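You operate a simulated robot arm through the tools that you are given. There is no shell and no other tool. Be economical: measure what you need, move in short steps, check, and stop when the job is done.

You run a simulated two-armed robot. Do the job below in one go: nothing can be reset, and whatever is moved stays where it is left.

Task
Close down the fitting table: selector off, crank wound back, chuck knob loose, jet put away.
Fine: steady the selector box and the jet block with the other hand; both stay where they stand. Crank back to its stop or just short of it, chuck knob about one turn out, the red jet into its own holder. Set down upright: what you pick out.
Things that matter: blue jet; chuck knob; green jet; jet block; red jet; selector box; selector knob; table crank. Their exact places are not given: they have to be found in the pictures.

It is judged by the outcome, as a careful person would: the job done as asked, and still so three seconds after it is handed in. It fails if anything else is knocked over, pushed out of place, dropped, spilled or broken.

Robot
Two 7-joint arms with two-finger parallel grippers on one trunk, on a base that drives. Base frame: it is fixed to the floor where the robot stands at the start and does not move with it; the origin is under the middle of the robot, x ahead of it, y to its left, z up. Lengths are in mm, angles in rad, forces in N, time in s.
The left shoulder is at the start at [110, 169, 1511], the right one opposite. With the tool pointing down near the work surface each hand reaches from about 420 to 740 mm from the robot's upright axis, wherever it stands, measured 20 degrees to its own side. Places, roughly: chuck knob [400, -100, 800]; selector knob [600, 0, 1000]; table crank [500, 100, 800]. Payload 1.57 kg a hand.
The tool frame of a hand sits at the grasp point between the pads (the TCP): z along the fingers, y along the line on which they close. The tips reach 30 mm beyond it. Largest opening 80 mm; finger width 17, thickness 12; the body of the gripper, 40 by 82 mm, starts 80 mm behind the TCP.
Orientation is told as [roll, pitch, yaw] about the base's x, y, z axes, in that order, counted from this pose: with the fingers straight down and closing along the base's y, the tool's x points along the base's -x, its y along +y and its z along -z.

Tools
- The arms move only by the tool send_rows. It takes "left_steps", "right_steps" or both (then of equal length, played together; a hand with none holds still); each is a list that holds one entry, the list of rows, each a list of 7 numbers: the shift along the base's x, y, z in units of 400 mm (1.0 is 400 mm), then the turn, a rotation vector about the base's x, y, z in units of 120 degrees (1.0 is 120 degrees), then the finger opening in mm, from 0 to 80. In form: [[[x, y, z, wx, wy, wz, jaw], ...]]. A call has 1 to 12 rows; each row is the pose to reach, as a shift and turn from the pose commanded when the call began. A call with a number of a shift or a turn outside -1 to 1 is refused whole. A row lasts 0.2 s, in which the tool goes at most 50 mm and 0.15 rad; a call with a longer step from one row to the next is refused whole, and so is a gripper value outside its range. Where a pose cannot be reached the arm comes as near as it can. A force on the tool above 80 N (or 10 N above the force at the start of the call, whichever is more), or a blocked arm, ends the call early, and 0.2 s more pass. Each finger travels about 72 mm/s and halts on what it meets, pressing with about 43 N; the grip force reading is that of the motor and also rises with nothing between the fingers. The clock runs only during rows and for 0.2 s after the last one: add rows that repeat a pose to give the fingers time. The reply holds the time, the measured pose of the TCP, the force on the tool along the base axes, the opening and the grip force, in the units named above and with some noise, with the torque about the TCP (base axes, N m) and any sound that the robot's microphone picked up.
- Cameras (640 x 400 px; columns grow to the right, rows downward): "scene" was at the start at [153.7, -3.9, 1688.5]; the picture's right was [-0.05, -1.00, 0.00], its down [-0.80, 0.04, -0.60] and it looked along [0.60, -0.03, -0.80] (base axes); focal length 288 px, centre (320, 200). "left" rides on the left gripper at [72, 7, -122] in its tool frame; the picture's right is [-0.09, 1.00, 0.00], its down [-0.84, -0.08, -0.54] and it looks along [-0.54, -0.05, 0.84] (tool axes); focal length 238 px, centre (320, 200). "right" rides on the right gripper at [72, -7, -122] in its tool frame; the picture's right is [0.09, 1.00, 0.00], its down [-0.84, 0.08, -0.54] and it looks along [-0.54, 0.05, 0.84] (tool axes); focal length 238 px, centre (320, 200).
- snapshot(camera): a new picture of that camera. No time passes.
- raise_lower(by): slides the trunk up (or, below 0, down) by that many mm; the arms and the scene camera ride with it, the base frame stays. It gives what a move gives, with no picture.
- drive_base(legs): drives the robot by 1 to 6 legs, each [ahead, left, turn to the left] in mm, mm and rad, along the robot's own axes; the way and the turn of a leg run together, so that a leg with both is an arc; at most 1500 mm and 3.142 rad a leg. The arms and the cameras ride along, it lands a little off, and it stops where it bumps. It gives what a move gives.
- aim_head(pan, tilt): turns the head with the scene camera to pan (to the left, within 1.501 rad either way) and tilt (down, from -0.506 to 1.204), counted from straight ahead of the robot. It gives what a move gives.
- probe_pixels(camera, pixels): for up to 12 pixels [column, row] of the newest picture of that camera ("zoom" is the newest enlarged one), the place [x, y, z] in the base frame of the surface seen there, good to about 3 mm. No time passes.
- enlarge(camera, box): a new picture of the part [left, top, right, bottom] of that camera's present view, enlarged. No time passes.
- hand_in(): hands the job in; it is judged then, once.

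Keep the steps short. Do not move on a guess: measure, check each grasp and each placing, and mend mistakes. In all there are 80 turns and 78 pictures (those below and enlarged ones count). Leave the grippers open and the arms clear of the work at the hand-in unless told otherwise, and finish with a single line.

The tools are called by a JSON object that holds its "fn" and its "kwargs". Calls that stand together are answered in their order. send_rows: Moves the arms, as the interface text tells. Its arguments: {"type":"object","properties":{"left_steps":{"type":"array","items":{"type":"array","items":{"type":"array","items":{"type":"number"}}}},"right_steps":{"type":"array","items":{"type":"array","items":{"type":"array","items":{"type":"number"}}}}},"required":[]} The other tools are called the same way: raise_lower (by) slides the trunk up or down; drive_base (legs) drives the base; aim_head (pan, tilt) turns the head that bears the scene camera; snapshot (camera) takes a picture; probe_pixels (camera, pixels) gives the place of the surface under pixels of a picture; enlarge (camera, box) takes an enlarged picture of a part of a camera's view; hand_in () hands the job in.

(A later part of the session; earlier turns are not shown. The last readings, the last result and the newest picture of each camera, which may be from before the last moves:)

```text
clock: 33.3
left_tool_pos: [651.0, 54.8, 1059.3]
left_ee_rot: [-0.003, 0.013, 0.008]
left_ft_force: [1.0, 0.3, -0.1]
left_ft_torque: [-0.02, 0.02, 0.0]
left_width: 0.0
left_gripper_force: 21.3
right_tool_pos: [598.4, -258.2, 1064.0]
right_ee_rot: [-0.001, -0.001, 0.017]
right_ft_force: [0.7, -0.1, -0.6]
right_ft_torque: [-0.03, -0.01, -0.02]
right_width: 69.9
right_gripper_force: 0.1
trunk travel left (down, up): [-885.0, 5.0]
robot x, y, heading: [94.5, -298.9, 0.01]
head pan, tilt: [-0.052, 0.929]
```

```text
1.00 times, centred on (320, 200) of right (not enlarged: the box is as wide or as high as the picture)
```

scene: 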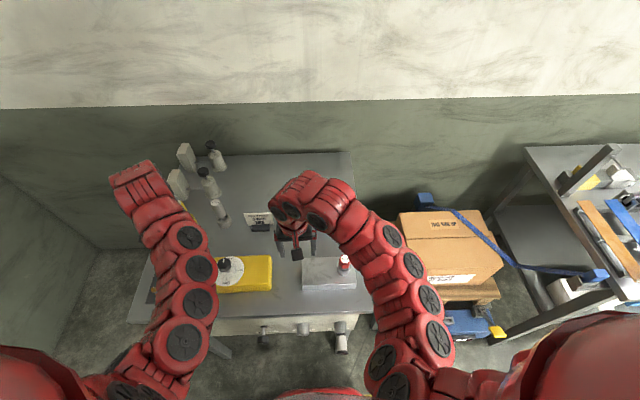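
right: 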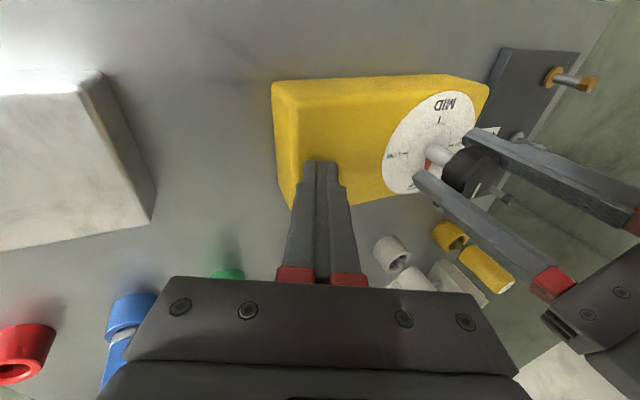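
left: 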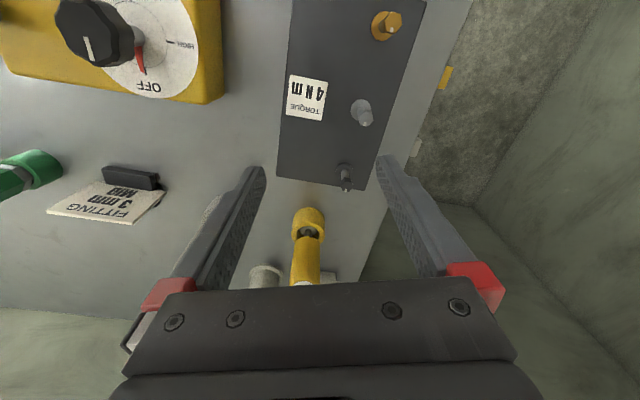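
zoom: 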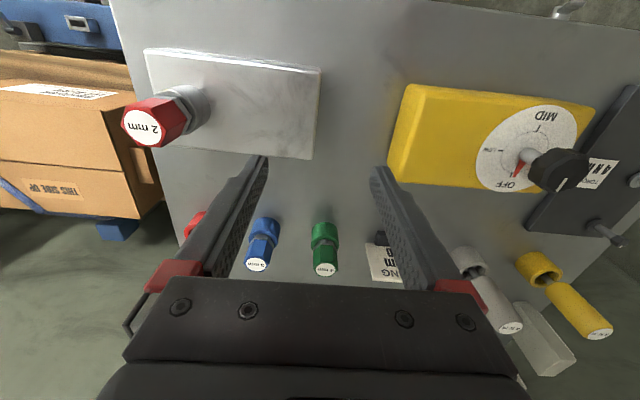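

Right hand to above the jet; left hand across toward the block's left part, leaning away (roll −0.4).

{"fn": "send_rows", "kwargs": {"right_steps": [[[-0.01, -0.08, 0.02, 0, 0, 0, 70], [-0.03, -0.16, 0.03, 0, 0, 0, 70], [-0.04, -0.24, 0.03, 0, 0, 0, 70], [-0.043, -0.312, 0.03, 0, 0, 0, 70], [-0.043, -0.312, 0.03, 0, 0, 0, 70], [-0.043, -0.312, 0.03, 0, 0, 0, 70], [-0.043, -0.312, 0.03, 0, 0, 0, 70], [-0.043, -0.312, 0.03, 0, 0, 0, 70], [-0.043, -0.312, 0.03, 0, 0, 0, 70], [-0.043, -0.312, 0.03, 0, 0, 0, 70]]], "left_steps": [[[0, -0.03, 0, -0.03, 0, 0, 0], [0, -0.08, 0, -0.07, 0, 0, 0], [0, -0.13, 0, -0.11, 0, 0, 0], [0, -0.23, 0, -0.15, 0, 0, 0], [0, -0.33, 0, -0.18, 0, 0, 0], [-0.02, -0.43, 0, -0.19, 0, 0, 0], [-0.06, -0.53, 0, -0.19, 0, 0, 0], [-0.1, -0.63, -0.02, -0.19, 0, 0, 0], [-0.14, -0.73, -0.05, -0.19, 0, 0, 0], [-0.15, -0.81, -0.08, -0.19, 0, 0, 0]]]}}

{"fn": "snapshot", "kwargs": {"camera": "right"}}

{"fn": "snapshot", "kwargs": {"camera": "scene"}}

```text
clock: 35.5
left_tool_pos: [603.2, -255.5, 1019.5]
left_ee_rot: [-0.402, 0.012, 0.005]
left_ft_force: [0.8, 0.7, 0.7]
left_ft_torque: [-0.01, -0.02, 0.0]
left_width: 0.1
left_gripper_force: 21.4
left hand out of reach, approached as far as the arm can: row 3, 4, 5, 6, 7, 8, 9, 10
right_tool_pos: [580.4, -383.7, 1072.6]
right_ee_rot: [0.002, -0.003, 0.015]
right_ft_force: [0.3, 0.6, 0.1]
right_ft_torque: [-0.01, 0.03, 0.03]
right_width: 69.9
right_gripper_force: 0.1
right hand out of reach, approached as far as the arm can: row 2, 3, 4, 5, 6, 7, 8, 9, 10
trunk travel left (down, up): [-885.0, 5.0]
robot x, y, heading: [90.3, -300.2, 0.013]
head pan, tilt: [-0.052, 0.929]
```

```text
47 pictures are left
```

right: 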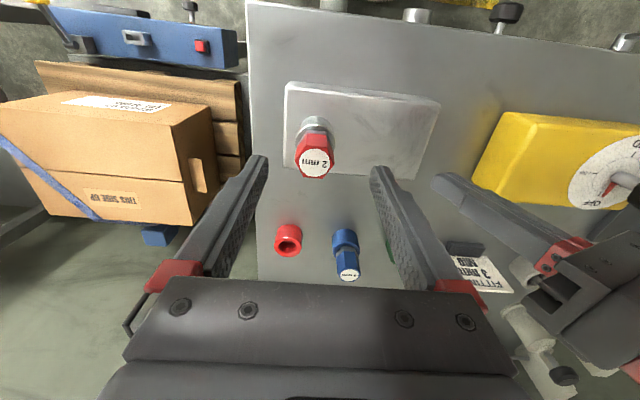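

```text
46 pictures are left
```

scene: 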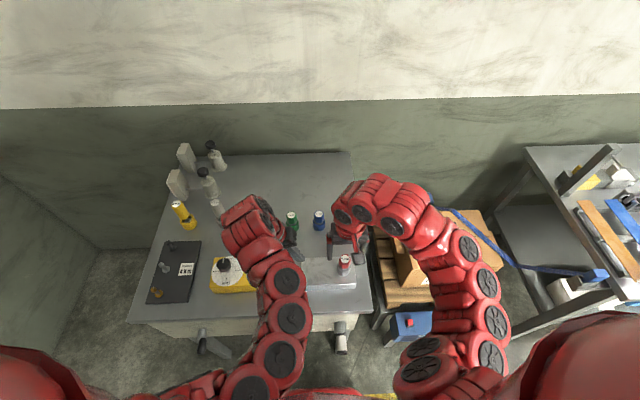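

Enlarge the jet in the right view for hex orientation, and probe it.

{"fn": "enlarge", "kwargs": {"camera": "right", "box": [270, 100, 370, 195]}}

{"fn": "probe_pixels", "kwargs": {"camera": "zoom", "pixels": [[280, 390], [280, 320], [200, 400], [380, 400], [280, 250], [280, 460], [210, 340], [360, 340], [280, 140], [220, 230], [340, 230], [270, 205]]}}

```text
4.21 times, centred on (320, 148) of right
```

zoom: 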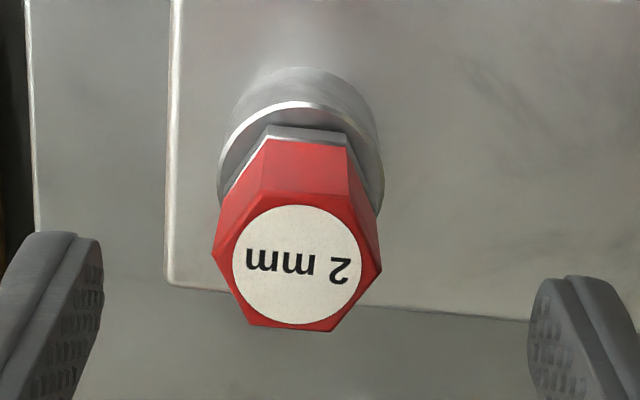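

```text
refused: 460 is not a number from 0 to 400
```

{"fn": "probe_pixels", "kwargs": {"camera": "zoom", "pixels": [[297, 265], [225, 255], [370, 262], [295, 215], [295, 322], [300, 180], [300, 145], [300, 132], [230, 150], [300, 108], [375, 150], [300, 80]]}}

{"fn": "probe_pixels", "kwargs": {"camera": "right", "pixels": [[289, 228], [278, 238], [300, 238], [288, 250], [288, 240], [290, 246], [350, 240], [337, 235], [348, 252], [347, 275]]}}

{"fn": "enlarge", "kwargs": {"camera": "right", "box": [260, 210, 380, 290]}}

```text
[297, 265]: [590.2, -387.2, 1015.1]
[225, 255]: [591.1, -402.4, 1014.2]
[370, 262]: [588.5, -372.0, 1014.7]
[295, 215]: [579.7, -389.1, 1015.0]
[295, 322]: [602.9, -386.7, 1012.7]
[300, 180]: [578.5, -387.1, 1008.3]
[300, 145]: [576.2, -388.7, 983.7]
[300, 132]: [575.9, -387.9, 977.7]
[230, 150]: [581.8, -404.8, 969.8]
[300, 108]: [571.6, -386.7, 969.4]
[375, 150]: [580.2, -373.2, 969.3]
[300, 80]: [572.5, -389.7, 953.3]
```

```text
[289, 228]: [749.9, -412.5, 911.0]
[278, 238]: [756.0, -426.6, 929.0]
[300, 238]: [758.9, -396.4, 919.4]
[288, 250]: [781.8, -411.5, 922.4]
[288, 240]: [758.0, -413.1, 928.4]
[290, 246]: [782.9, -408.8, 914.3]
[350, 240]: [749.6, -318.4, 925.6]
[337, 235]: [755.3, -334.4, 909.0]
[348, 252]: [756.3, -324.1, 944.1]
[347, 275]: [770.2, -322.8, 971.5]
```

```text
5.00 times, centred on (320, 250) of right
```

zoom: 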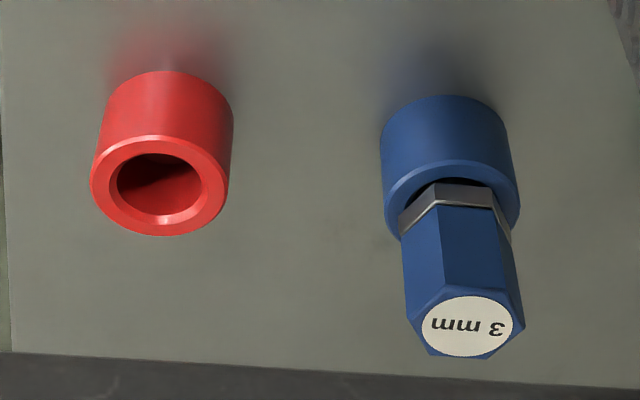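

{"fn": "probe_pixels", "kwargs": {"camera": "zoom", "pixels": [[99, 190], [221, 185], [158, 144], [162, 227], [108, 160], [215, 215], [105, 215], [210, 155], [448, 310], [495, 340], [390, 160], [455, 178]]}}

{"fn": "send_rows", "kwargs": {"left_steps": [[[0, -0.04, -0.04, 0, 0, 0, 0], [0, -0.08, -0.08, 0, 0, 0, 0], [0, -0.08, -0.1, 0, 0, 0, 0], [0, -0.08, -0.108, 0, 0, 0, 0]]], "right_steps": [[[0.012, -0.004, 0, 0, 0, 0.06, 70], [0.024, -0.008, 0, 0, 0, 0.12, 70], [0.024, -0.008, 0, 0, 0, 0.19, 70], [0.024, -0.008, 0, 0, 0, 0.245, 70]]]}}

{"fn": "snapshot", "kwargs": {"camera": "right"}}

```text
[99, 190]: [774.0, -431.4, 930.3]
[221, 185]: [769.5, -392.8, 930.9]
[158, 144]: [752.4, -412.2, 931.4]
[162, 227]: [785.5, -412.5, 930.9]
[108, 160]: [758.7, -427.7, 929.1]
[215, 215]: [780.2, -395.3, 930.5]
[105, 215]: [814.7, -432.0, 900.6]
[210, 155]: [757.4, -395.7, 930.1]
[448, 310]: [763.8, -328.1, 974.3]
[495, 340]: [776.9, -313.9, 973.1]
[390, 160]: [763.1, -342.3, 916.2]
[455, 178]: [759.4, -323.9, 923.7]
```

```text
clock: 36.5
left_tool_pos: [601.9, -286.3, 976.7]
left_ee_rot: [-0.401, 0.014, 0.003]
left_ft_force: [-0.1, 0.0, -0.2]
left_ft_torque: [-0.01, 0.02, 0.03]
left_width: 0.0
left_gripper_force: 21.0
right_tool_pos: [590.9, -386.7, 1071.2]
right_ee_rot: [-0.002, 0.001, 0.532]
right_ft_force: [-0.6, -0.5, -0.6]
right_ft_torque: [0.0, -0.02, 0.0]
right_width: 70.0
right_gripper_force: 0.1
trunk travel left (down, up): [-885.0, 5.0]
robot x, y, heading: [96.1, -303.0, 0.01]
head pan, tilt: [-0.052, 0.929]
```

```text
43 pictures are left
```

right: 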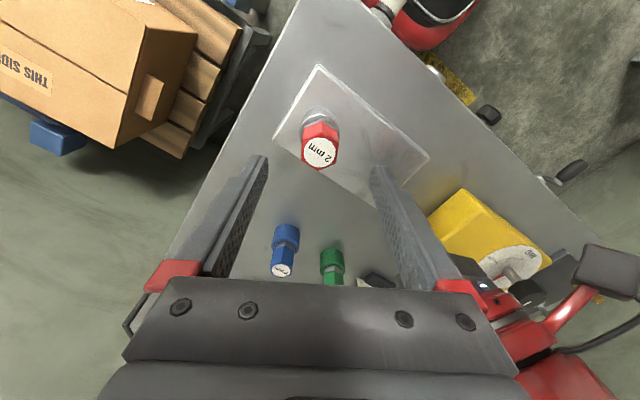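

The holder centre is (768.5,−412), rim z 930.5, and the jet is centred under the right hand. Descend right to TCP z≈1003 (tips 3 mm over the boss); left presses onto the block.

{"fn": "send_rows", "kwargs": {"right_steps": [[[0, 0, -0.05, 0, 0, 0, 70], [0, 0, -0.1, 0, 0, 0, 70], [0, 0, -0.15, 0, 0, 0, 70], [0, 0, -0.168, 0, 0, 0, 70]]], "left_steps": [[[0, 0, -0.005, 0, 0, 0, 0], [0, 0, -0.01, 0, 0, 0, 0], [0, 0, -0.015, 0, 0, 0, 0], [0, 0, -0.018, 0, 0, 0, 0]]]}}

```text
clock: 37.5
left_tool_pos: [601.2, -286.1, 969.9]
left_ee_rot: [-0.404, 0.009, 0.003]
left_ft_force: [5.1, -0.2, 25.8]
left_ft_torque: [-0.07, -0.2, 0.0]
left_width: 0.0
left_gripper_force: 21.4
right_tool_pos: [588.3, -385.8, 1004.2]
right_ee_rot: [-0.003, -0.003, 0.526]
right_ft_force: [0.2, -1.2, -0.1]
right_ft_torque: [0.02, 0.03, 0.01]
right_width: 69.9
right_gripper_force: 0.0
trunk travel left (down, up): [-885.0, 5.0]
robot x, y, heading: [88.7, -299.8, 0.007]
head pan, tilt: [-0.052, 0.929]
```

Left presses with 26 N. Close right on the jet.

{"fn": "send_rows", "kwargs": {"right_steps": [[[0.003, -0.002, 0, 0, 0, 0, 50], [0.003, -0.002, 0, 0, 0, 0, 30], [0.003, -0.002, 0, 0, 0, 0, 20], [0.003, -0.002, 0, 0, 0, 0, 20]]]}}

{"fn": "snapshot", "kwargs": {"camera": "right"}}

```text
clock: 38.5
left_tool_pos: [601.9, -284.7, 970.6]
left_ee_rot: [-0.403, 0.009, 0.004]
left_ft_force: [13.1, -1.1, 48.0]
left_ft_torque: [-0.13, -0.51, 0.01]
left_width: 0.1
left_gripper_force: 21.3
right_tool_pos: [589.7, -388.1, 1005.1]
right_ee_rot: [-0.003, 0.0, 0.531]
right_ft_force: [0.0, 0.2, 0.1]
right_ft_torque: [0.05, 0.03, 0.01]
right_width: 31.0
right_gripper_force: 39.9
trunk travel left (down, up): [-885.0, 5.0]
robot x, y, heading: [95.3, -303.0, 0.006]
head pan, tilt: [-0.052, 0.929]
```

```text
42 pictures are left
```

right: 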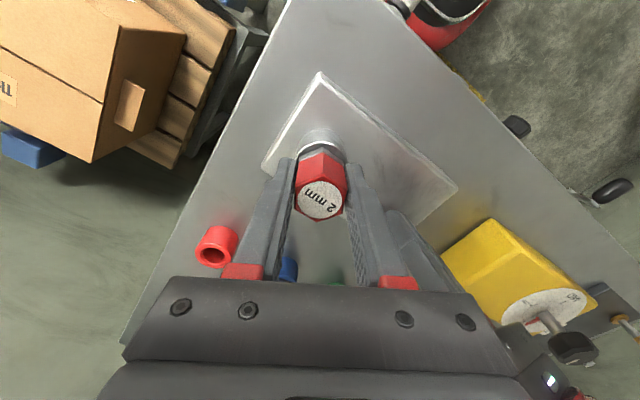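

Gripped at 31 mm on flats. Pull straight up slowly.

{"fn": "send_rows", "kwargs": {"right_steps": [[[0, 0, 0.01, 0, 0, 0, 20], [0, 0, 0.03, 0, 0, 0, 20], [0, 0, 0.06, 0, 0, 0, 20], [0, 0, 0.1, 0, 0, 0, 20], [0, 0, 0.13, 0, 0, 0, 20]]]}}

{"fn": "snapshot", "kwargs": {"camera": "scene"}}

{"fn": "enlarge", "kwargs": {"camera": "scene", "box": [290, 200, 400, 300]}}

```text
clock: 39.7
left_tool_pos: [600.2, -285.0, 970.2]
left_ee_rot: [-0.403, 0.01, 0.003]
left_ft_force: [16.7, 1.8, 58.4]
left_ft_torque: [-0.1, -0.59, 0.01]
left_width: 0.2
left_gripper_force: 21.0
right_tool_pos: [590.0, -386.2, 1057.6]
right_ee_rot: [-0.004, -0.004, 0.528]
right_ft_force: [-0.6, 0.7, -0.6]
right_ft_torque: [0.02, -0.01, 0.02]
right_width: 30.8
right_gripper_force: 39.1
trunk travel left (down, up): [-885.0, 5.0]
robot x, y, heading: [95.2, -300.9, 0.011]
head pan, tilt: [-0.052, 0.929]
```

```text
41 pictures are left
```

scene: 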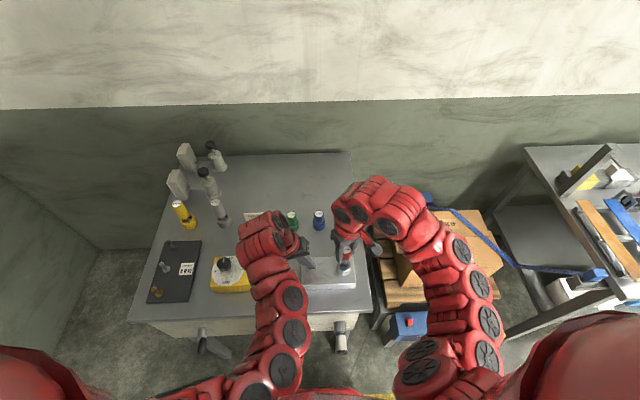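

```text
4.00 times, centred on (345, 250) of scene
```

zoom: 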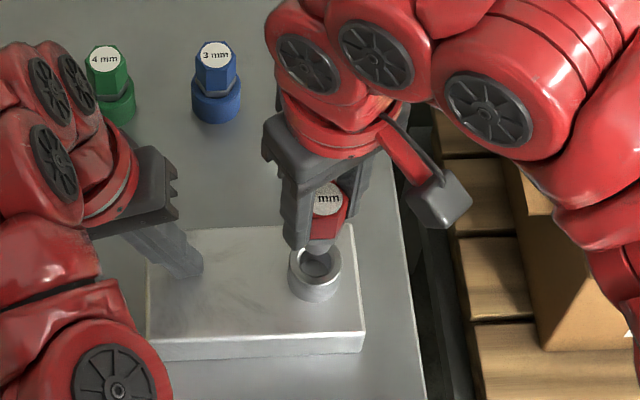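

The jet is free and the socket empty. Lift left off the block and carry the jet over its red holder.

{"fn": "send_rows", "kwargs": {"left_steps": [[[0, 0, 0.05, 0, 0, 0, 0], [0, 0.03, 0.1, 0, 0, 0, 0], [0, 0.1, 0.12, 0, 0, 0, 0], [0, 0.2, 0.12, 0, 0, 0, 0], [0, 0.3, 0.12, 0, 0, 0, 0]]], "right_steps": [[[0.05, 0, 0, 0, 0, 0, 20], [0.15, -0.02, 0, 0, 0, 0, 20], [0.25, -0.04, 0, 0, 0, 0, 20], [0.35, -0.055, 0, 0, 0, 0, 20], [0.446, -0.065, 0, 0, 0, 0, 20]]]}}

{"fn": "enlarge", "kwargs": {"camera": "scene", "box": [290, 180, 400, 280]}}

{"fn": "snapshot", "kwargs": {"camera": "right"}}

```text
clock: 40.9
left_tool_pos: [609.0, -164.9, 1000.3]
left_ee_rot: [-0.402, 0.016, 0.005]
left_ft_force: [0.6, -0.1, 0.0]
left_ft_torque: [-0.02, 0.01, -0.02]
left_width: 0.0
left_gripper_force: 21.5
left hand out of reach, approached as far as the arm can: row 4, 5
right_tool_pos: [772.1, -409.7, 1056.5]
right_ee_rot: [-0.003, 0.0, 0.532]
right_ft_force: [0.4, 0.4, -0.9]
right_ft_torque: [-0.02, 0.02, -0.03]
right_width: 30.7
right_gripper_force: 39.5
trunk travel left (down, up): [-885.0, 5.0]
robot x, y, heading: [94.7, -300.9, 0.006]
head pan, tilt: [-0.052, 0.929]
```

```text
4.00 times, centred on (345, 230) of scene
```

zoom: 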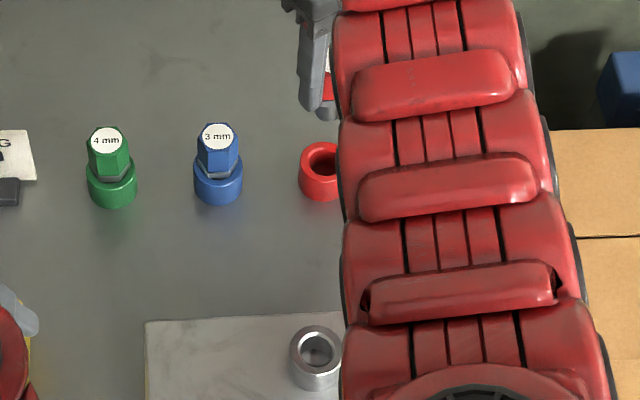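

```text
38 pictures are left
```

right: 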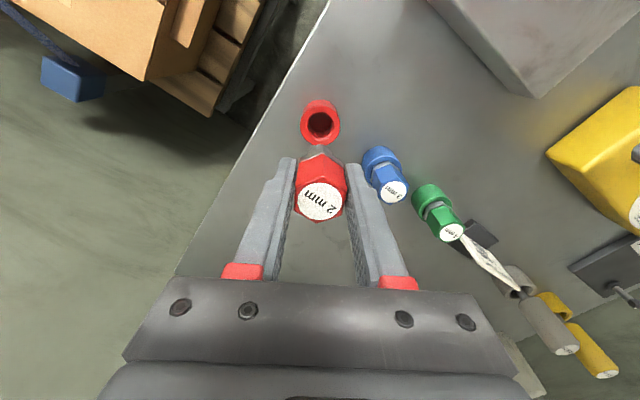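

{"fn": "enlarge", "kwargs": {"camera": "right", "box": [280, 80, 380, 160]}}

{"fn": "probe_pixels", "kwargs": {"camera": "zoom", "pixels": [[145, 285], [370, 285], [255, 205], [255, 365], [170, 330], [345, 230], [255, 290]]}}

```text
5.00 times, centred on (330, 120) of right
```

zoom: 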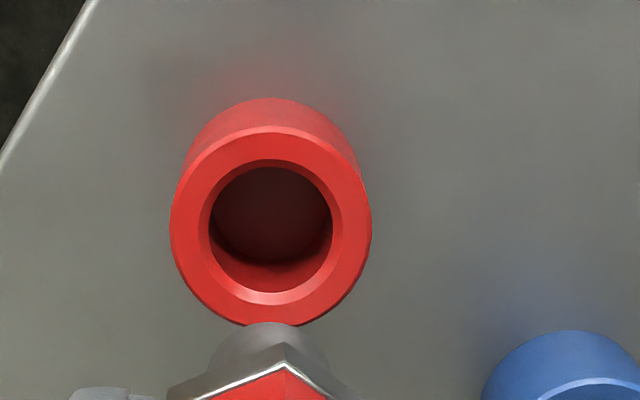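

```text
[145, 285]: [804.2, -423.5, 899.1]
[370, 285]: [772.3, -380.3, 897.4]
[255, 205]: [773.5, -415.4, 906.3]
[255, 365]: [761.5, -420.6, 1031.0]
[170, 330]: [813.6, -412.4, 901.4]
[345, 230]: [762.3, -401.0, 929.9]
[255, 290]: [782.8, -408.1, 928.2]
```

{"fn": "probe_pixels", "kwargs": {"camera": "zoom", "pixels": [[182, 225], [358, 225], [270, 143], [270, 308], [207, 165], [333, 290], [207, 290], [333, 165], [270, 330], [280, 390]]}}

```text
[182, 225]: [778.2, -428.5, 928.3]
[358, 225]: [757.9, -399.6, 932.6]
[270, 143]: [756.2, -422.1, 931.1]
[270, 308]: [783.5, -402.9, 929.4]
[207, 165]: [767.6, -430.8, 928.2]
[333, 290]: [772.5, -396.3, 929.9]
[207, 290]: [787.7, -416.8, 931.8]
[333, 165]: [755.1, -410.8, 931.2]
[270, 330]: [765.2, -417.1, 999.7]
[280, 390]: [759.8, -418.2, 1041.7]
```

Ring centre by probes ≈(769.6,−413); by image geometry I'm ~4 mm too far. Correct (−3.2,−2.9) and descend 50 mm, then look.

{"fn": "send_rows", "kwargs": {"right_steps": [[[-0.008, -0.007, 0, 0, 0, 0, 20], [-0.008, -0.007, -0.06, 0, 0, 0, 20], [-0.008, -0.007, -0.115, 0, 0, 0, 20], [-0.008, -0.007, -0.115, 0, 0, 0, 20]]]}}

{"fn": "enlarge", "kwargs": {"camera": "right", "box": [270, 100, 370, 240]}}

{"fn": "enlarge", "kwargs": {"camera": "scene", "box": [330, 180, 400, 240]}}

```text
clock: 41.9
left_tool_pos: [607.0, -166.9, 999.7]
left_ee_rot: [-0.402, 0.014, 0.002]
left_ft_force: [0.5, -0.4, -0.6]
left_ft_torque: [0.02, 0.01, -0.03]
left_width: 0.1
left_gripper_force: 21.2
right_tool_pos: [767.2, -416.4, 1010.3]
right_ee_rot: [-0.004, -0.002, 0.528]
right_ft_force: [-0.4, 0.0, -1.3]
right_ft_torque: [0.02, 0.0, 0.03]
right_width: 30.9
right_gripper_force: 39.5
trunk travel left (down, up): [-885.0, 5.0]
robot x, y, heading: [93.8, -300.7, 0.009]
head pan, tilt: [-0.052, 0.929]
```

```text
2.86 times, centred on (320, 170) of right
```

zoom: 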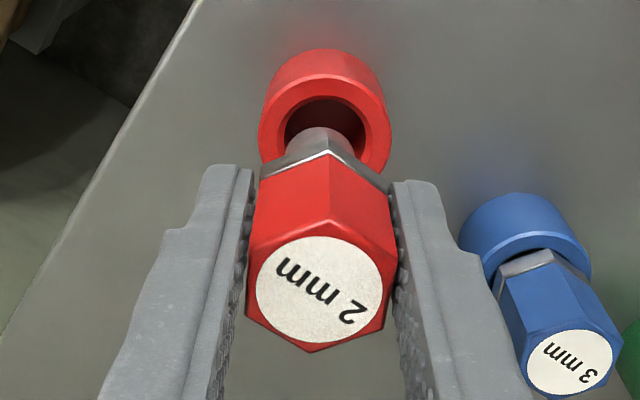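

```text
6.67 times, centred on (365, 210) of scene
```

zoom: 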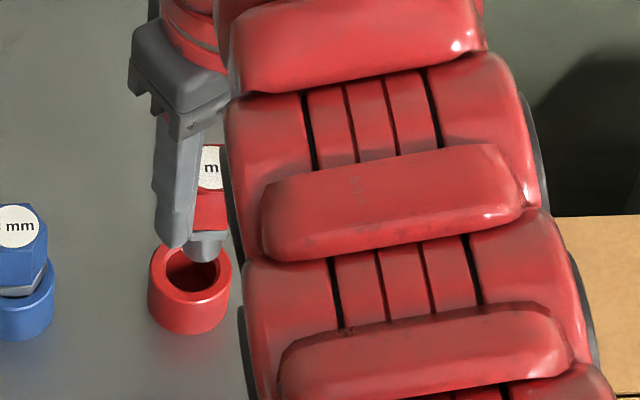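

The ring is centred under the jet within about 1 mm. Descend slowly in small rows to TCP z≈964.

{"fn": "send_rows", "kwargs": {"right_steps": [[[-0.001, 0.002, -0.03, 0, 0, 0, 20], [-0.001, 0.002, -0.05, 0, 0, 0, 20], [-0.001, 0.002, -0.07, 0, 0, 0, 20], [-0.001, 0.002, -0.09, 0, 0, 0, 20], [-0.001, 0.002, -0.105, 0, 0, 0, 20], [-0.001, 0.002, -0.113, 0, 0, 0, 20]]]}}

{"fn": "enlarge", "kwargs": {"camera": "right", "box": [270, 100, 370, 240]}}

```text
clock: 43.3
left_tool_pos: [607.5, -168.3, 1000.2]
left_ee_rot: [-0.4, 0.015, 0.004]
left_ft_force: [-0.3, -0.4, -0.3]
left_ft_torque: [-0.02, 0.01, 0.01]
left_width: 0.3
left_gripper_force: 21.6
right_tool_pos: [765.4, -414.8, 964.9]
right_ee_rot: [-0.001, 0.0, 0.528]
right_ft_force: [0.6, 0.2, -0.9]
right_ft_torque: [0.01, -0.02, 0.01]
right_width: 30.9
right_gripper_force: 40.1
trunk travel left (down, up): [-885.0, 5.0]
robot x, y, heading: [92.6, -300.3, 0.01]
head pan, tilt: [-0.052, 0.929]
```

```text
2.86 times, centred on (320, 170) of right
```

zoom: 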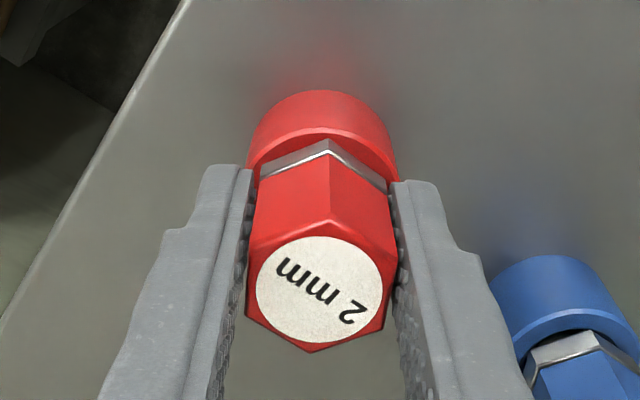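

Nearly seated, no contact force. Lower up to 3 mm more until touch.

{"fn": "send_rows", "kwargs": {"right_steps": [[[0, 0, -0.003, 0, 0, 0, 20], [0, 0, -0.005, 0, 0, 0, 20], [0, 0, -0.007, 0, 0, 0, 20]]]}}

```text
clock: 44.1
left_tool_pos: [607.9, -166.8, 1001.5]
left_ee_rot: [-0.403, 0.011, 0.001]
left_ft_force: [0.2, -0.7, 0.1]
left_ft_torque: [0.02, 0.0, 0.02]
left_width: 0.2
left_gripper_force: 21.3
right_tool_pos: [765.5, -414.8, 965.5]
right_ee_rot: [-0.002, -0.002, 0.529]
right_ft_force: [-0.4, 0.7, 14.3]
right_ft_torque: [0.04, 0.04, 0.02]
right_width: 30.7
right_gripper_force: 39.4
trunk travel left (down, up): [-885.0, 5.0]
robot x, y, heading: [89.5, -298.6, 0.012]
head pan, tilt: [-0.052, 0.929]
```

Contact with 14 N: seated. Open gently, then rise straight up and check.

{"fn": "send_rows", "kwargs": {"right_steps": [[[0, 0, 0.003, 0, 0, 0, 40], [0, 0, 0.004, 0, 0, 0, 60], [0, 0, 0.004, 0, 0, 0, 70], [0, 0, 0.05, 0, 0, 0, 70], [0, 0, 0.12, 0, 0, 0, 70], [0, 0, 0.2, 0, 0, 0, 70], [-0.02, 0, 0.25, 0, 0, 0, 70]]]}}

{"fn": "enlarge", "kwargs": {"camera": "right", "box": [260, 80, 420, 240]}}

{"fn": "enlarge", "kwargs": {"camera": "scene", "box": [270, 190, 390, 300]}}

```text
clock: 45.7
left_tool_pos: [608.7, -166.5, 1000.3]
left_ee_rot: [-0.399, 0.012, 0.003]
left_ft_force: [0.0, 0.5, -0.1]
left_ft_torque: [-0.03, 0.03, 0.01]
left_width: 0.0
left_gripper_force: 21.5
right_tool_pos: [759.6, -412.1, 1062.1]
right_ee_rot: [-0.003, -0.001, 0.529]
right_ft_force: [0.0, 0.0, -0.3]
right_ft_torque: [-0.01, -0.02, -0.02]
right_width: 70.0
right_gripper_force: 0.1
trunk travel left (down, up): [-885.0, 5.0]
robot x, y, heading: [97.1, -300.8, 0.011]
head pan, tilt: [-0.052, 0.929]
```

```text
2.50 times, centred on (340, 160) of right
```

zoom: 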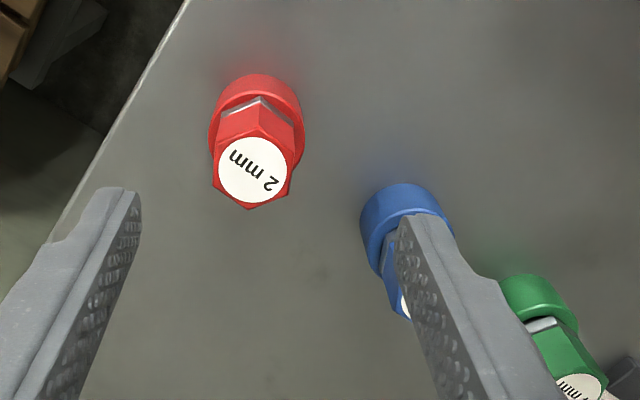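

```text
3.64 times, centred on (330, 245) of scene
```

zoom: 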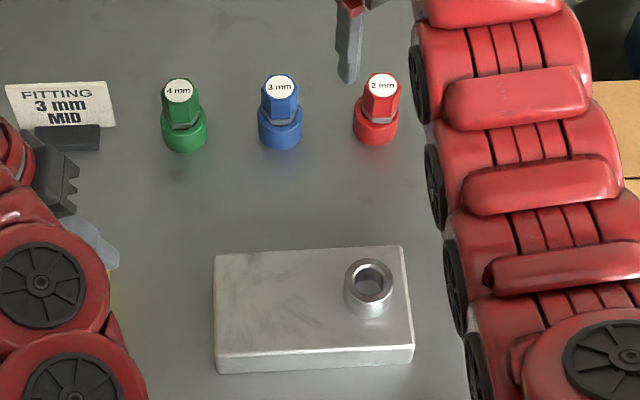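

The jet stands in its red holder, level with the blue and green. Now back away from the table and shift left for the front work.

{"fn": "drive_base", "kwargs": {"legs": [[-350, 0, 0], [0, 250, 0]]}}

{"fn": "snapshot", "kwargs": {"camera": "scene"}}

```text
clock: 49.4
left_tool_pos: [250.5, 78.7, 1001.1]
left_ee_rot: [-0.399, 0.012, 0.013]
left_ft_force: [0.0, -1.0, -0.6]
left_ft_torque: [-0.02, 0.0, 0.01]
left_width: 0.0
left_gripper_force: 21.3
right_tool_pos: [404.5, -164.7, 1059.5]
right_ee_rot: [-0.001, -0.002, 0.539]
right_ft_force: [-1.1, -0.3, -0.4]
right_ft_torque: [-0.01, 0.03, 0.04]
right_width: 70.2
right_gripper_force: 0.1
trunk travel left (down, up): [-885.0, 5.0]
robot x, y, heading: [-260.7, -61.3, 0.016]
head pan, tilt: [-0.052, 0.929]
```

```text
31 pictures are left
```

scene: 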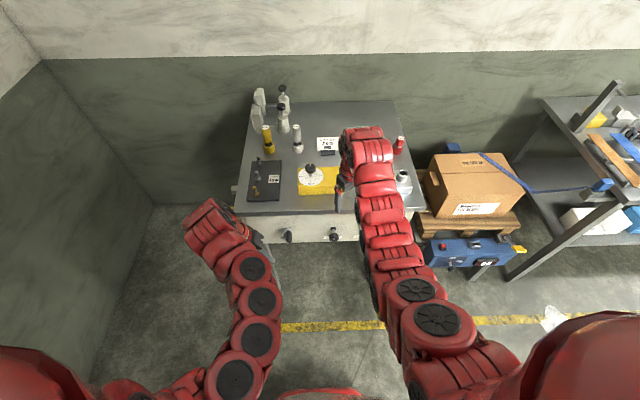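

Reset orientations: left un-rolls and rises; right un-yaws and pulls back, before pitching the left forward.

{"fn": "send_rows", "kwargs": {"left_steps": [[[0.05, 0, 0.08, 0.06, 0, 0, 20], [0.1, 0, 0.16, 0.12, 0, 0, 40], [0.15, 0, 0.24, 0.19, -0.003, 0, 60], [0.2, 0, 0.3, 0.19, -0.003, 0, 70]]], "right_steps": [[[-0.05, -0.05, 0.05, 0, 0, -0.06, 70], [-0.1, -0.1, 0.1, 0, 0, -0.12, 70], [-0.1, -0.15, 0.15, 0, 0, -0.19, 70], [-0.1, -0.2, 0.2, 0, 0, -0.253, 70]]]}}

{"fn": "send_rows", "kwargs": {"left_steps": [[[0, 0, 0.03, 0, -0.07, 0, 70], [0, 0, 0.06, 0, -0.14, 0, 70], [0, 0, 0.09, 0, -0.21, 0, 70], [0, 0, 0.12, 0, -0.28, 0, 70], [0.02, 0, 0.14, 0, -0.35, 0, 70], [0.04, 0, 0.16, 0, -0.42, 0, 70], [0.06, 0, 0.18, 0, -0.49, 0, 70], [0.08, 0, 0.2, 0, -0.56, 0, 70], [0.1, 0, 0.2, 0, -0.63, 0, 70], [0.1, 0, 0.2, 0, -0.69, 0, 70], [0.1, 0, 0.2, 0, -0.75, 0, 70]]]}}

```text
clock: 50.4
left_tool_pos: [348.4, 80.5, 1095.6]
left_ee_rot: [-0.002, 0.002, 0.017]
left_ft_force: [0.3, -0.2, -0.1]
left_ft_torque: [-0.03, -0.02, -0.01]
left_width: 70.1
left_gripper_force: 0.1
left hand out of reach, approached as far as the arm can: row 1, 2, 3, 4
right_tool_pos: [373.2, -229.7, 1123.7]
right_ee_rot: [-0.006, -0.001, 0.095]
right_ft_force: [0.1, 0.5, 0.2]
right_ft_torque: [0.0, 0.01, 0.02]
right_width: 70.0
right_gripper_force: 0.1
right hand out of reach, approached as far as the arm can: row 3, 4
trunk travel left (down, up): [-885.0, 5.0]
robot x, y, heading: [-262.1, -56.2, 0.021]
head pan, tilt: [-0.052, 0.929]
```

```text
clock: 52.8
left_tool_pos: [384.8, 77.8, 1177.4]
left_ee_rot: [-1.54, -1.553, 1.536]
left_ft_force: [0.1, -0.6, 0.0]
left_ft_torque: [0.02, -0.03, 0.02]
left_width: 70.0
left_gripper_force: 0.1
right_tool_pos: [372.4, -231.8, 1124.8]
right_ee_rot: [-0.003, 0.0, 0.096]
right_ft_force: [0.3, 1.1, 0.4]
right_ft_torque: [-0.02, 0.03, 0.01]
right_width: 69.9
right_gripper_force: 0.1
trunk travel left (down, up): [-885.0, 5.0]
robot x, y, heading: [-261.3, -62.0, 0.02]
head pan, tilt: [-0.052, 0.929]
```

Left now points straight ahead. Same for the right; left retreats 60 mm.

{"fn": "send_rows", "kwargs": {"right_steps": [[[0, 0, 0.03, 0, -0.07, -0.02, 70], [0, 0, 0.06, 0, -0.14, -0.04, 70], [0, 0, 0.09, 0, -0.21, -0.045, 70], [0, 0, 0.1, 0, -0.28, -0.045, 70], [0, 0, 0.12, 0, -0.35, -0.045, 70], [0, 0, 0.12, 0, -0.42, -0.045, 70], [0, 0, 0.12, 0, -0.49, -0.045, 70], [0, 0, 0.12, 0, -0.56, -0.045, 70], [0, 0, 0.12, 0, -0.63, -0.045, 70], [0, 0, 0.12, 0, -0.69, -0.045, 70], [0, 0, 0.12, 0, -0.75, -0.045, 70]]], "left_steps": [[[-0.05, 0, 0, 0, 0, 0, 70], [-0.1, 0, 0, 0, 0, 0, 70], [-0.15, 0, 0, 0, 0, 0, 70], [-0.15, 0, 0, 0, 0, 0, 70], [-0.15, 0, 0, 0, 0, 0, 70], [-0.15, 0, 0, 0, 0, 0, 70], [-0.15, 0, 0, 0, 0, 0, 70], [-0.15, 0, 0, 0, 0, 0, 70], [-0.15, 0, 0, 0, 0, 0, 70], [-0.15, 0, 0, 0, 0, 0, 70], [-0.15, 0, 0, 0, 0, 0, 70]]]}}

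{"fn": "raise_lower", "kwargs": {"by": -380}}

{"fn": "aim_head", "kwargs": {"pan": 0, "tilt": 0.65}}

{"fn": "snapshot", "kwargs": {"camera": "scene"}}

```text
refused: row 1 steps farther than a row can; nothing moved
```

```text
clock: 56.4
left_tool_pos: [385.7, 78.1, 797.4]
left_ee_rot: [-1.476, -1.554, 1.473]
left_ft_force: [-0.3, -0.1, -0.5]
left_ft_torque: [0.01, -0.03, -0.01]
left_width: 69.7
left_gripper_force: 0.1
right_tool_pos: [372.7, -231.0, 744.5]
right_ee_rot: [-0.003, 0.0, 0.096]
right_ft_force: [-0.4, -0.3, 1.0]
right_ft_torque: [0.02, 0.0, -0.02]
right_width: 70.1
right_gripper_force: 0.0
trunk travel left (down, up): [-505.0, 385.0]
robot x, y, heading: [-264.7, -59.3, 0.014]
head pan, tilt: [-0.052, 0.929]
```

```text
clock: 57.2
left_tool_pos: [384.3, 78.3, 796.9]
left_ee_rot: [-1.482, -1.555, 1.48]
left_ft_force: [1.0, 0.0, 0.3]
left_ft_torque: [-0.03, 0.0, 0.0]
left_width: 70.1
left_gripper_force: 0.1
right_tool_pos: [371.8, -231.2, 742.7]
right_ee_rot: [-0.002, -0.001, 0.095]
right_ft_force: [-0.4, 0.7, 0.4]
right_ft_torque: [0.01, -0.03, 0.01]
right_width: 70.1
right_gripper_force: 0.1
trunk travel left (down, up): [-505.0, 385.0]
robot x, y, heading: [-265.9, -62.3, 0.019]
head pan, tilt: [0.0, 0.649]
```

```text
30 pictures are left
```

scene: 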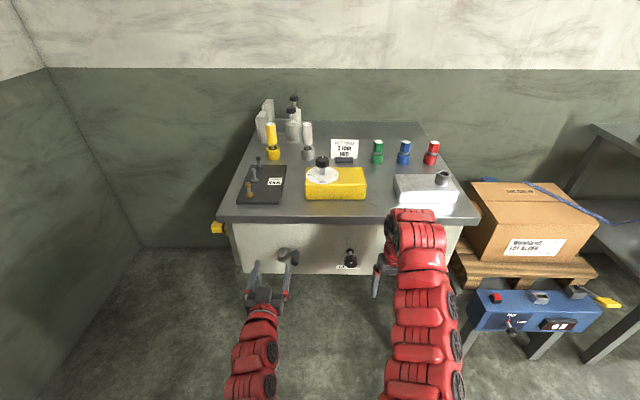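

No harm from the refused call (no contact). Now look closely at the front fittings: crank near (288,257), knob near (350,260).

{"fn": "enlarge", "kwargs": {"camera": "scene", "box": [220, 225, 390, 300]}}

{"fn": "enlarge", "kwargs": {"camera": "left", "box": [0, 0, 640, 400]}}

```text
3.76 times, centred on (305, 262) of scene
```

zoom: 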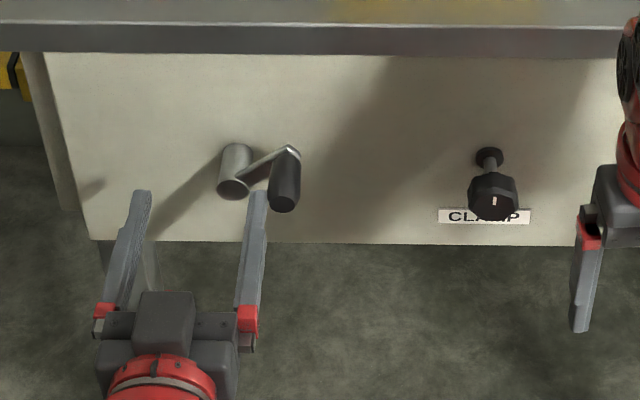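

```text
1.00 times, centred on (320, 200) of left (not enlarged: the box is as wide or as high as the picture)
```

zoom: 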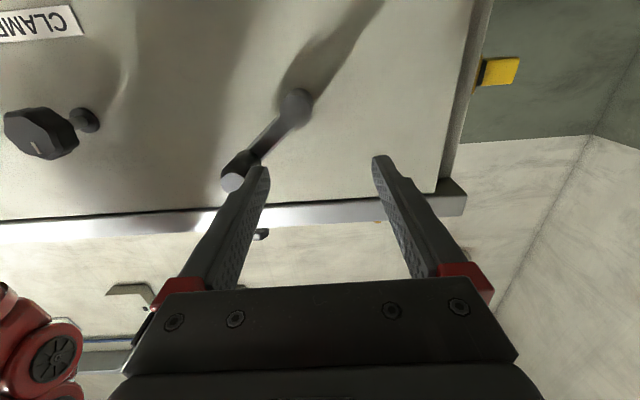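

{"fn": "enlarge", "kwargs": {"camera": "scene", "box": [265, 235, 315, 285]}}

{"fn": "probe_pixels", "kwargs": {"camera": "zoom", "pixels": [[210, 190], [200, 275], [330, 180], [370, 150], [380, 200], [370, 260], [370, 310], [280, 200], [345, 250], [400, 250]]}}

{"fn": "enlarge", "kwargs": {"camera": "scene", "box": [325, 245, 375, 285]}}

{"fn": "probe_pixels", "kwargs": {"camera": "zoom", "pixels": [[330, 230], [330, 180], [285, 200], [375, 200], [330, 215], [320, 70], [322, 100], [330, 150], [290, 160], [372, 240]]}}

```text
8.00 times, centred on (290, 260) of scene
```

zoom: 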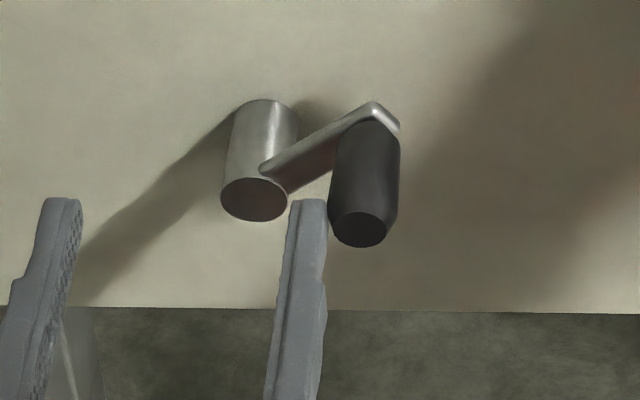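

```text
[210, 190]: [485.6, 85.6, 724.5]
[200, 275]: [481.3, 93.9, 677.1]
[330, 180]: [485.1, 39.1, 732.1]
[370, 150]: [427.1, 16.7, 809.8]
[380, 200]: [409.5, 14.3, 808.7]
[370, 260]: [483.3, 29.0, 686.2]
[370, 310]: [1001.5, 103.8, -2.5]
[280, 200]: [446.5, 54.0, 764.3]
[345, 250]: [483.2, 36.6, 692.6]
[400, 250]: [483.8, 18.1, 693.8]
```

```text
10.00 times, centred on (350, 265) of scene
```

zoom: 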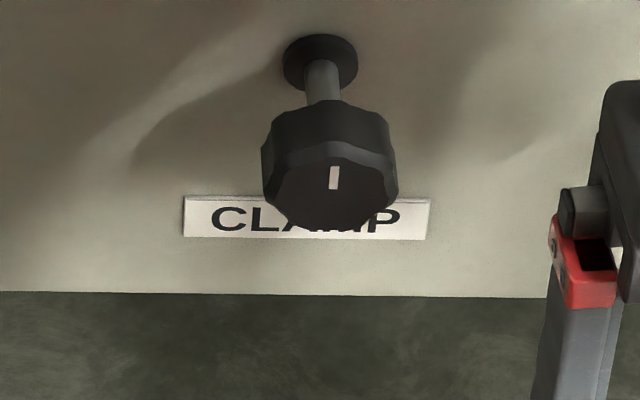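

```text
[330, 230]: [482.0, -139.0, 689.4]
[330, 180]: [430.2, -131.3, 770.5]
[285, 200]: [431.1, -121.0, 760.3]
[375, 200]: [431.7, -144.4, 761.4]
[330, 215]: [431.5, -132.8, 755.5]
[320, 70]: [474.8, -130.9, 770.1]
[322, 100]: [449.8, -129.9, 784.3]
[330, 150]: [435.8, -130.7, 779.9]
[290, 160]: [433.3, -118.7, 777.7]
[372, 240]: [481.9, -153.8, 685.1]
```

Probe the hub and handle more exactly.

{"fn": "enlarge", "kwargs": {"camera": "scene", "box": [265, 235, 315, 285]}}

{"fn": "probe_pixels", "kwargs": {"camera": "zoom", "pixels": [[255, 200], [255, 185], [255, 215], [228, 200], [262, 140], [360, 230], [340, 230], [380, 230], [360, 217], [360, 243], [340, 170], [395, 170]]}}

```text
8.00 times, centred on (290, 260) of scene
```

zoom: 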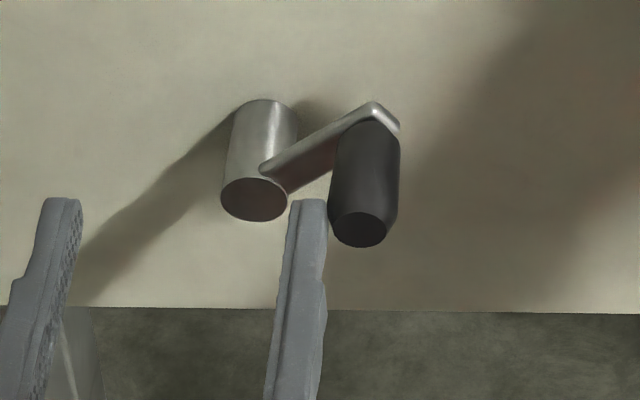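

```text
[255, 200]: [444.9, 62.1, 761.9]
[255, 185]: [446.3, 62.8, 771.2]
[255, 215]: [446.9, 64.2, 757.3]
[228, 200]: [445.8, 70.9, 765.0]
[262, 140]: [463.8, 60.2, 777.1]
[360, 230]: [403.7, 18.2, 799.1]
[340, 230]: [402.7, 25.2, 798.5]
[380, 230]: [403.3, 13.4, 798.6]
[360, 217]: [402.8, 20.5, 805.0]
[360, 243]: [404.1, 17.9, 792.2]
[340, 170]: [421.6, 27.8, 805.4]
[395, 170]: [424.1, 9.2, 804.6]
```

Hub axis (y 62.5, z 764); handle axis (y 18.5, z 798.5), end at x 403. Radius 56 mm. Left hand: retreat, shift in front of the handle, then advance with open fingers.

{"fn": "send_rows", "kwargs": {"left_steps": [[[-0.06, 0, 0, 0, 0, 0, 70], [-0.12, 0, 0, 0, 0, 0, 70], [-0.12, -0.08, 0.004, 0, 0, 0, 70], [-0.12, -0.148, 0.004, 0, 0, 0, 70], [-0.06, -0.148, 0.004, 0, 0, 0, 70], [0.0, -0.148, 0.004, 0, 0, 0, 70], [0.045, -0.148, 0.004, 0, 0, 0, 70], [0.045, -0.148, 0.004, 0, 0, 0, 70]]]}}

{"fn": "enlarge", "kwargs": {"camera": "scene", "box": [265, 235, 315, 285]}}

```text
clock: 59.0
left_tool_pos: [403.2, 18.5, 798.8]
left_ee_rot: [-1.483, -1.556, 1.482]
left_ft_force: [0.1, 0.0, -0.2]
left_ft_torque: [-0.01, -0.02, -0.01]
left_width: 70.2
left_gripper_force: 0.1
right_tool_pos: [372.7, -232.6, 744.0]
right_ee_rot: [-0.004, -0.001, 0.096]
right_ft_force: [-0.1, 0.8, -0.7]
right_ft_torque: [0.03, 0.01, 0.0]
right_width: 69.9
right_gripper_force: 0.2
trunk travel left (down, up): [-505.0, 385.0]
robot x, y, heading: [-265.6, -56.0, 0.017]
head pan, tilt: [0.0, 0.649]
```

```text
8.00 times, centred on (290, 260) of scene
```

zoom: 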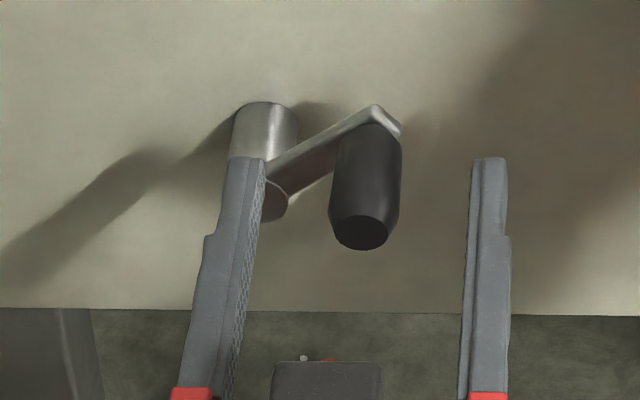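

Handle lies midway between the fingers. Close, then turn a small CCW test (15°).

{"fn": "send_rows", "kwargs": {"left_steps": [[[0, 0, 0, 0, 0, 0, 50], [0, 0, 0, 0, 0, 0, 25], [0, 0, 0, 0, 0, 0, 15], [0, 0, 0, 0, 0, 0, 15]]]}}

{"fn": "send_rows", "kwargs": {"left_steps": [[[0, 0.0105, 0.0125, 0, 0, 0, 15], [0, 0.023, 0.023, 0, 0, 0, 15], [0, 0.023, 0.023, 0, 0, 0, 15]]]}}

```text
clock: 60.0
left_tool_pos: [402.8, 19.6, 798.8]
left_ee_rot: [-1.477, -1.554, 1.477]
left_ft_force: [0.0, 0.5, -0.9]
left_ft_torque: [0.02, 0.1, 0.62]
left_width: 22.7
left_gripper_force: 35.7
right_tool_pos: [372.0, -231.7, 743.3]
right_ee_rot: [-0.003, 0.001, 0.097]
right_ft_force: [0.9, -0.3, 0.7]
right_ft_torque: [0.01, -0.02, -0.02]
right_width: 70.0
right_gripper_force: 0.0
trunk travel left (down, up): [-505.0, 385.0]
robot x, y, heading: [-261.9, -54.7, 0.014]
head pan, tilt: [0.0, 0.649]
```

```text
clock: 60.8
left_tool_pos: [403.1, 28.5, 808.6]
left_ee_rot: [-1.454, -1.554, 1.454]
left_ft_force: [0.4, 3.6, -4.3]
left_ft_torque: [-0.02, 0.24, 0.67]
left_width: 22.5
left_gripper_force: 35.1
right_tool_pos: [372.7, -231.6, 744.5]
right_ee_rot: [-0.004, 0.0, 0.094]
right_ft_force: [-0.3, 0.3, 0.6]
right_ft_torque: [-0.02, 0.02, -0.01]
right_width: 70.0
right_gripper_force: 0.1
trunk travel left (down, up): [-505.0, 385.0]
robot x, y, heading: [-256.9, -59.2, 0.018]
head pan, tilt: [0.0, 0.649]
```

It turns freely CCW (about 5 N). Continue along the arc another 96°.

{"fn": "send_rows", "kwargs": {"left_steps": [[[0, 0.0251, 0.0152, 0, 0, 0, 15], [0, 0.0527, 0.0249, 0, 0, 0, 15], [0, 0.0818, 0.0286, 0, 0, 0, 15], [0, 0.111, 0.0262, 0, 0, 0, 15], [0, 0.1391, 0.0178, 0, 0, 0, 15], [0, 0.1648, 0.0037, 0, 0, 0, 15], [0, 0.1871, -0.0154, 0, 0, 0, 15], [0, 0.2048, -0.0387, 0, 0, 0, 15]]]}}

{"fn": "snapshot", "kwargs": {"camera": "scene"}}

```text
clock: 62.6
left_tool_pos: [402.4, 110.1, 792.1]
left_ee_rot: [-1.431, -1.557, 1.429]
left_ft_force: [12.7, 3.6, 2.0]
left_ft_torque: [0.02, -0.49, 0.65]
left_width: 22.9
left_gripper_force: 34.6
right_tool_pos: [372.6, -232.3, 744.5]
right_ee_rot: [-0.003, 0.0, 0.095]
right_ft_force: [0.5, 0.1, 0.3]
right_ft_torque: [0.04, -0.03, -0.01]
right_width: 69.8
right_gripper_force: 0.0
trunk travel left (down, up): [-505.0, 385.0]
robot x, y, heading: [-260.3, -57.2, 0.014]
head pan, tilt: [0.0, 0.649]
```

```text
23 pictures are left
```

scene: 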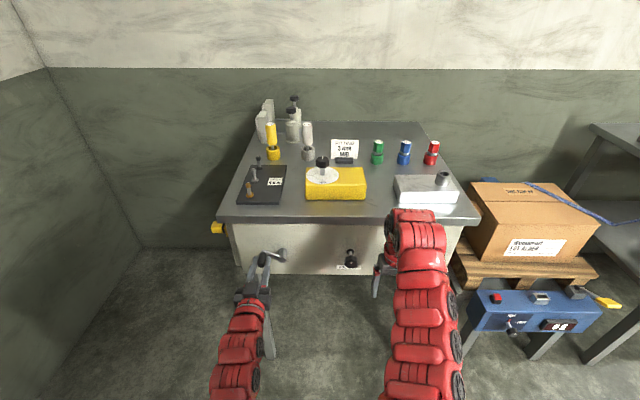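

There is a display on the blue unit at right, (558,325); enlarge it to see whether it relates to the crank.

{"fn": "enlarge", "kwargs": {"camera": "scene", "box": [470, 280, 600, 345]}}

{"fn": "enlarge", "kwargs": {"camera": "scene", "box": [205, 205, 305, 305]}}

```text
4.92 times, centred on (535, 312) of scene
```

zoom: 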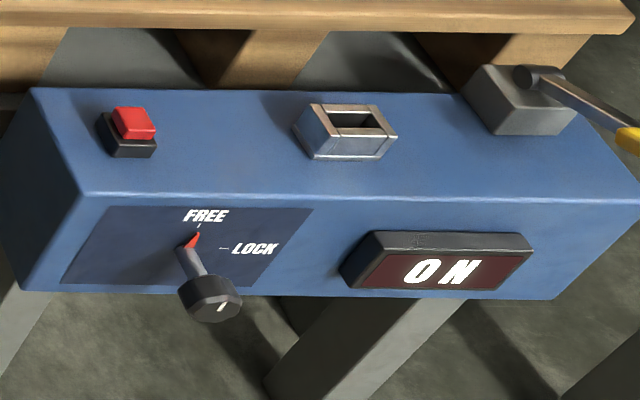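

```text
4.00 times, centred on (255, 255) of scene
```

zoom: 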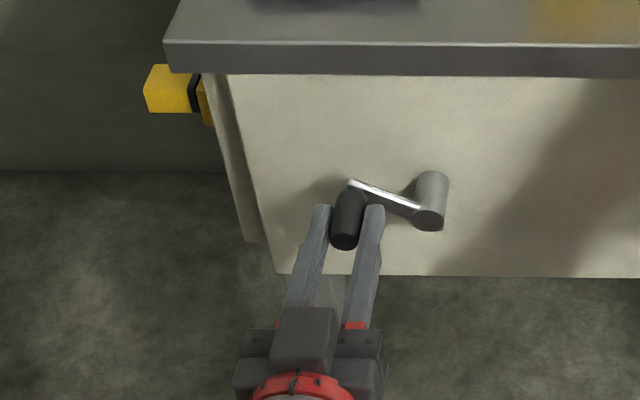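

Unrelated. Keep winding CCW along the arc, 120° more.

{"fn": "send_rows", "kwargs": {"left_steps": [[[0, 0.0122, -0.0266, 0, 0, 0, 15], [0, 0.0186, -0.0552, 0, 0, 0, 15], [0, 0.0189, -0.0844, 0, 0, 0, 15], [0, 0.0131, -0.1131, 0, 0, 0, 15], [0, 0.0015, -0.14, 0, 0, 0, 15], [0, -0.0155, -0.1638, 0, 0, 0, 15], [0, -0.037, -0.1837, 0, 0, 0, 15], [0, -0.0622, -0.1986, 0, 0, 0, 15], [0, -0.09, -0.2079, 0, 0, 0, 15], [0, -0.119, -0.2112, 0, 0, 0, 15]]]}}

```text
clock: 64.8
left_tool_pos: [403.4, 63.1, 709.6]
left_ee_rot: [-1.653, -1.558, 1.65]
left_ft_force: [5.9, -0.3, 10.0]
left_ft_torque: [0.0, 0.04, 0.25]
left_width: 22.7
left_gripper_force: 35.2
right_tool_pos: [371.2, -232.5, 745.4]
right_ee_rot: [-0.003, 0.0, 0.095]
right_ft_force: [-0.5, 0.2, 0.6]
right_ft_torque: [0.01, -0.02, 0.01]
right_width: 69.9
right_gripper_force: 0.0
trunk travel left (down, up): [-505.0, 385.0]
robot x, y, heading: [-265.4, -58.0, 0.015]
head pan, tilt: [0.0, 0.649]
```

Past the bottom, no stop yet. Continue up the right side, 144°.

{"fn": "send_rows", "kwargs": {"left_steps": [[[0, -0.0291, 0.0031, 0, 0, 0, 15], [0, -0.0569, 0.0121, 0, 0, 0, 15], [0, -0.0823, 0.0267, 0, 0, 0, 15], [0, -0.104, 0.0463, 0, 0, 0, 15], [0, -0.1212, 0.07, 0, 0, 0, 15], [0, -0.1332, 0.0967, 0, 0, 0, 15], [0, -0.1392, 0.1254, 0, 0, 0, 15], [0, -0.1392, 0.1546, 0, 0, 0, 15], [0, -0.1332, 0.1833, 0, 0, 0, 15], [0, -0.1212, 0.21, 0, 0, 0, 15], [0, -0.104, 0.2337, 0, 0, 0, 15], [0, -0.0823, 0.2533, 0, 0, 0, 15]]]}}

```text
clock: 67.4
left_tool_pos: [401.9, 29.6, 808.8]
left_ee_rot: [-1.455, -1.552, 1.452]
left_ft_force: [-9.4, 2.2, -5.5]
left_ft_torque: [0.0, 0.87, 0.2]
left_width: 22.4
left_gripper_force: 34.8
right_tool_pos: [372.5, -231.1, 745.3]
right_ee_rot: [-0.004, 0.0, 0.096]
right_ft_force: [-0.9, -1.1, 0.0]
right_ft_torque: [-0.01, 0.03, -0.01]
right_width: 69.8
right_gripper_force: 0.0
trunk travel left (down, up): [-505.0, 385.0]
robot x, y, heading: [-263.0, -55.6, 0.015]
head pan, tilt: [0.0, 0.649]
```

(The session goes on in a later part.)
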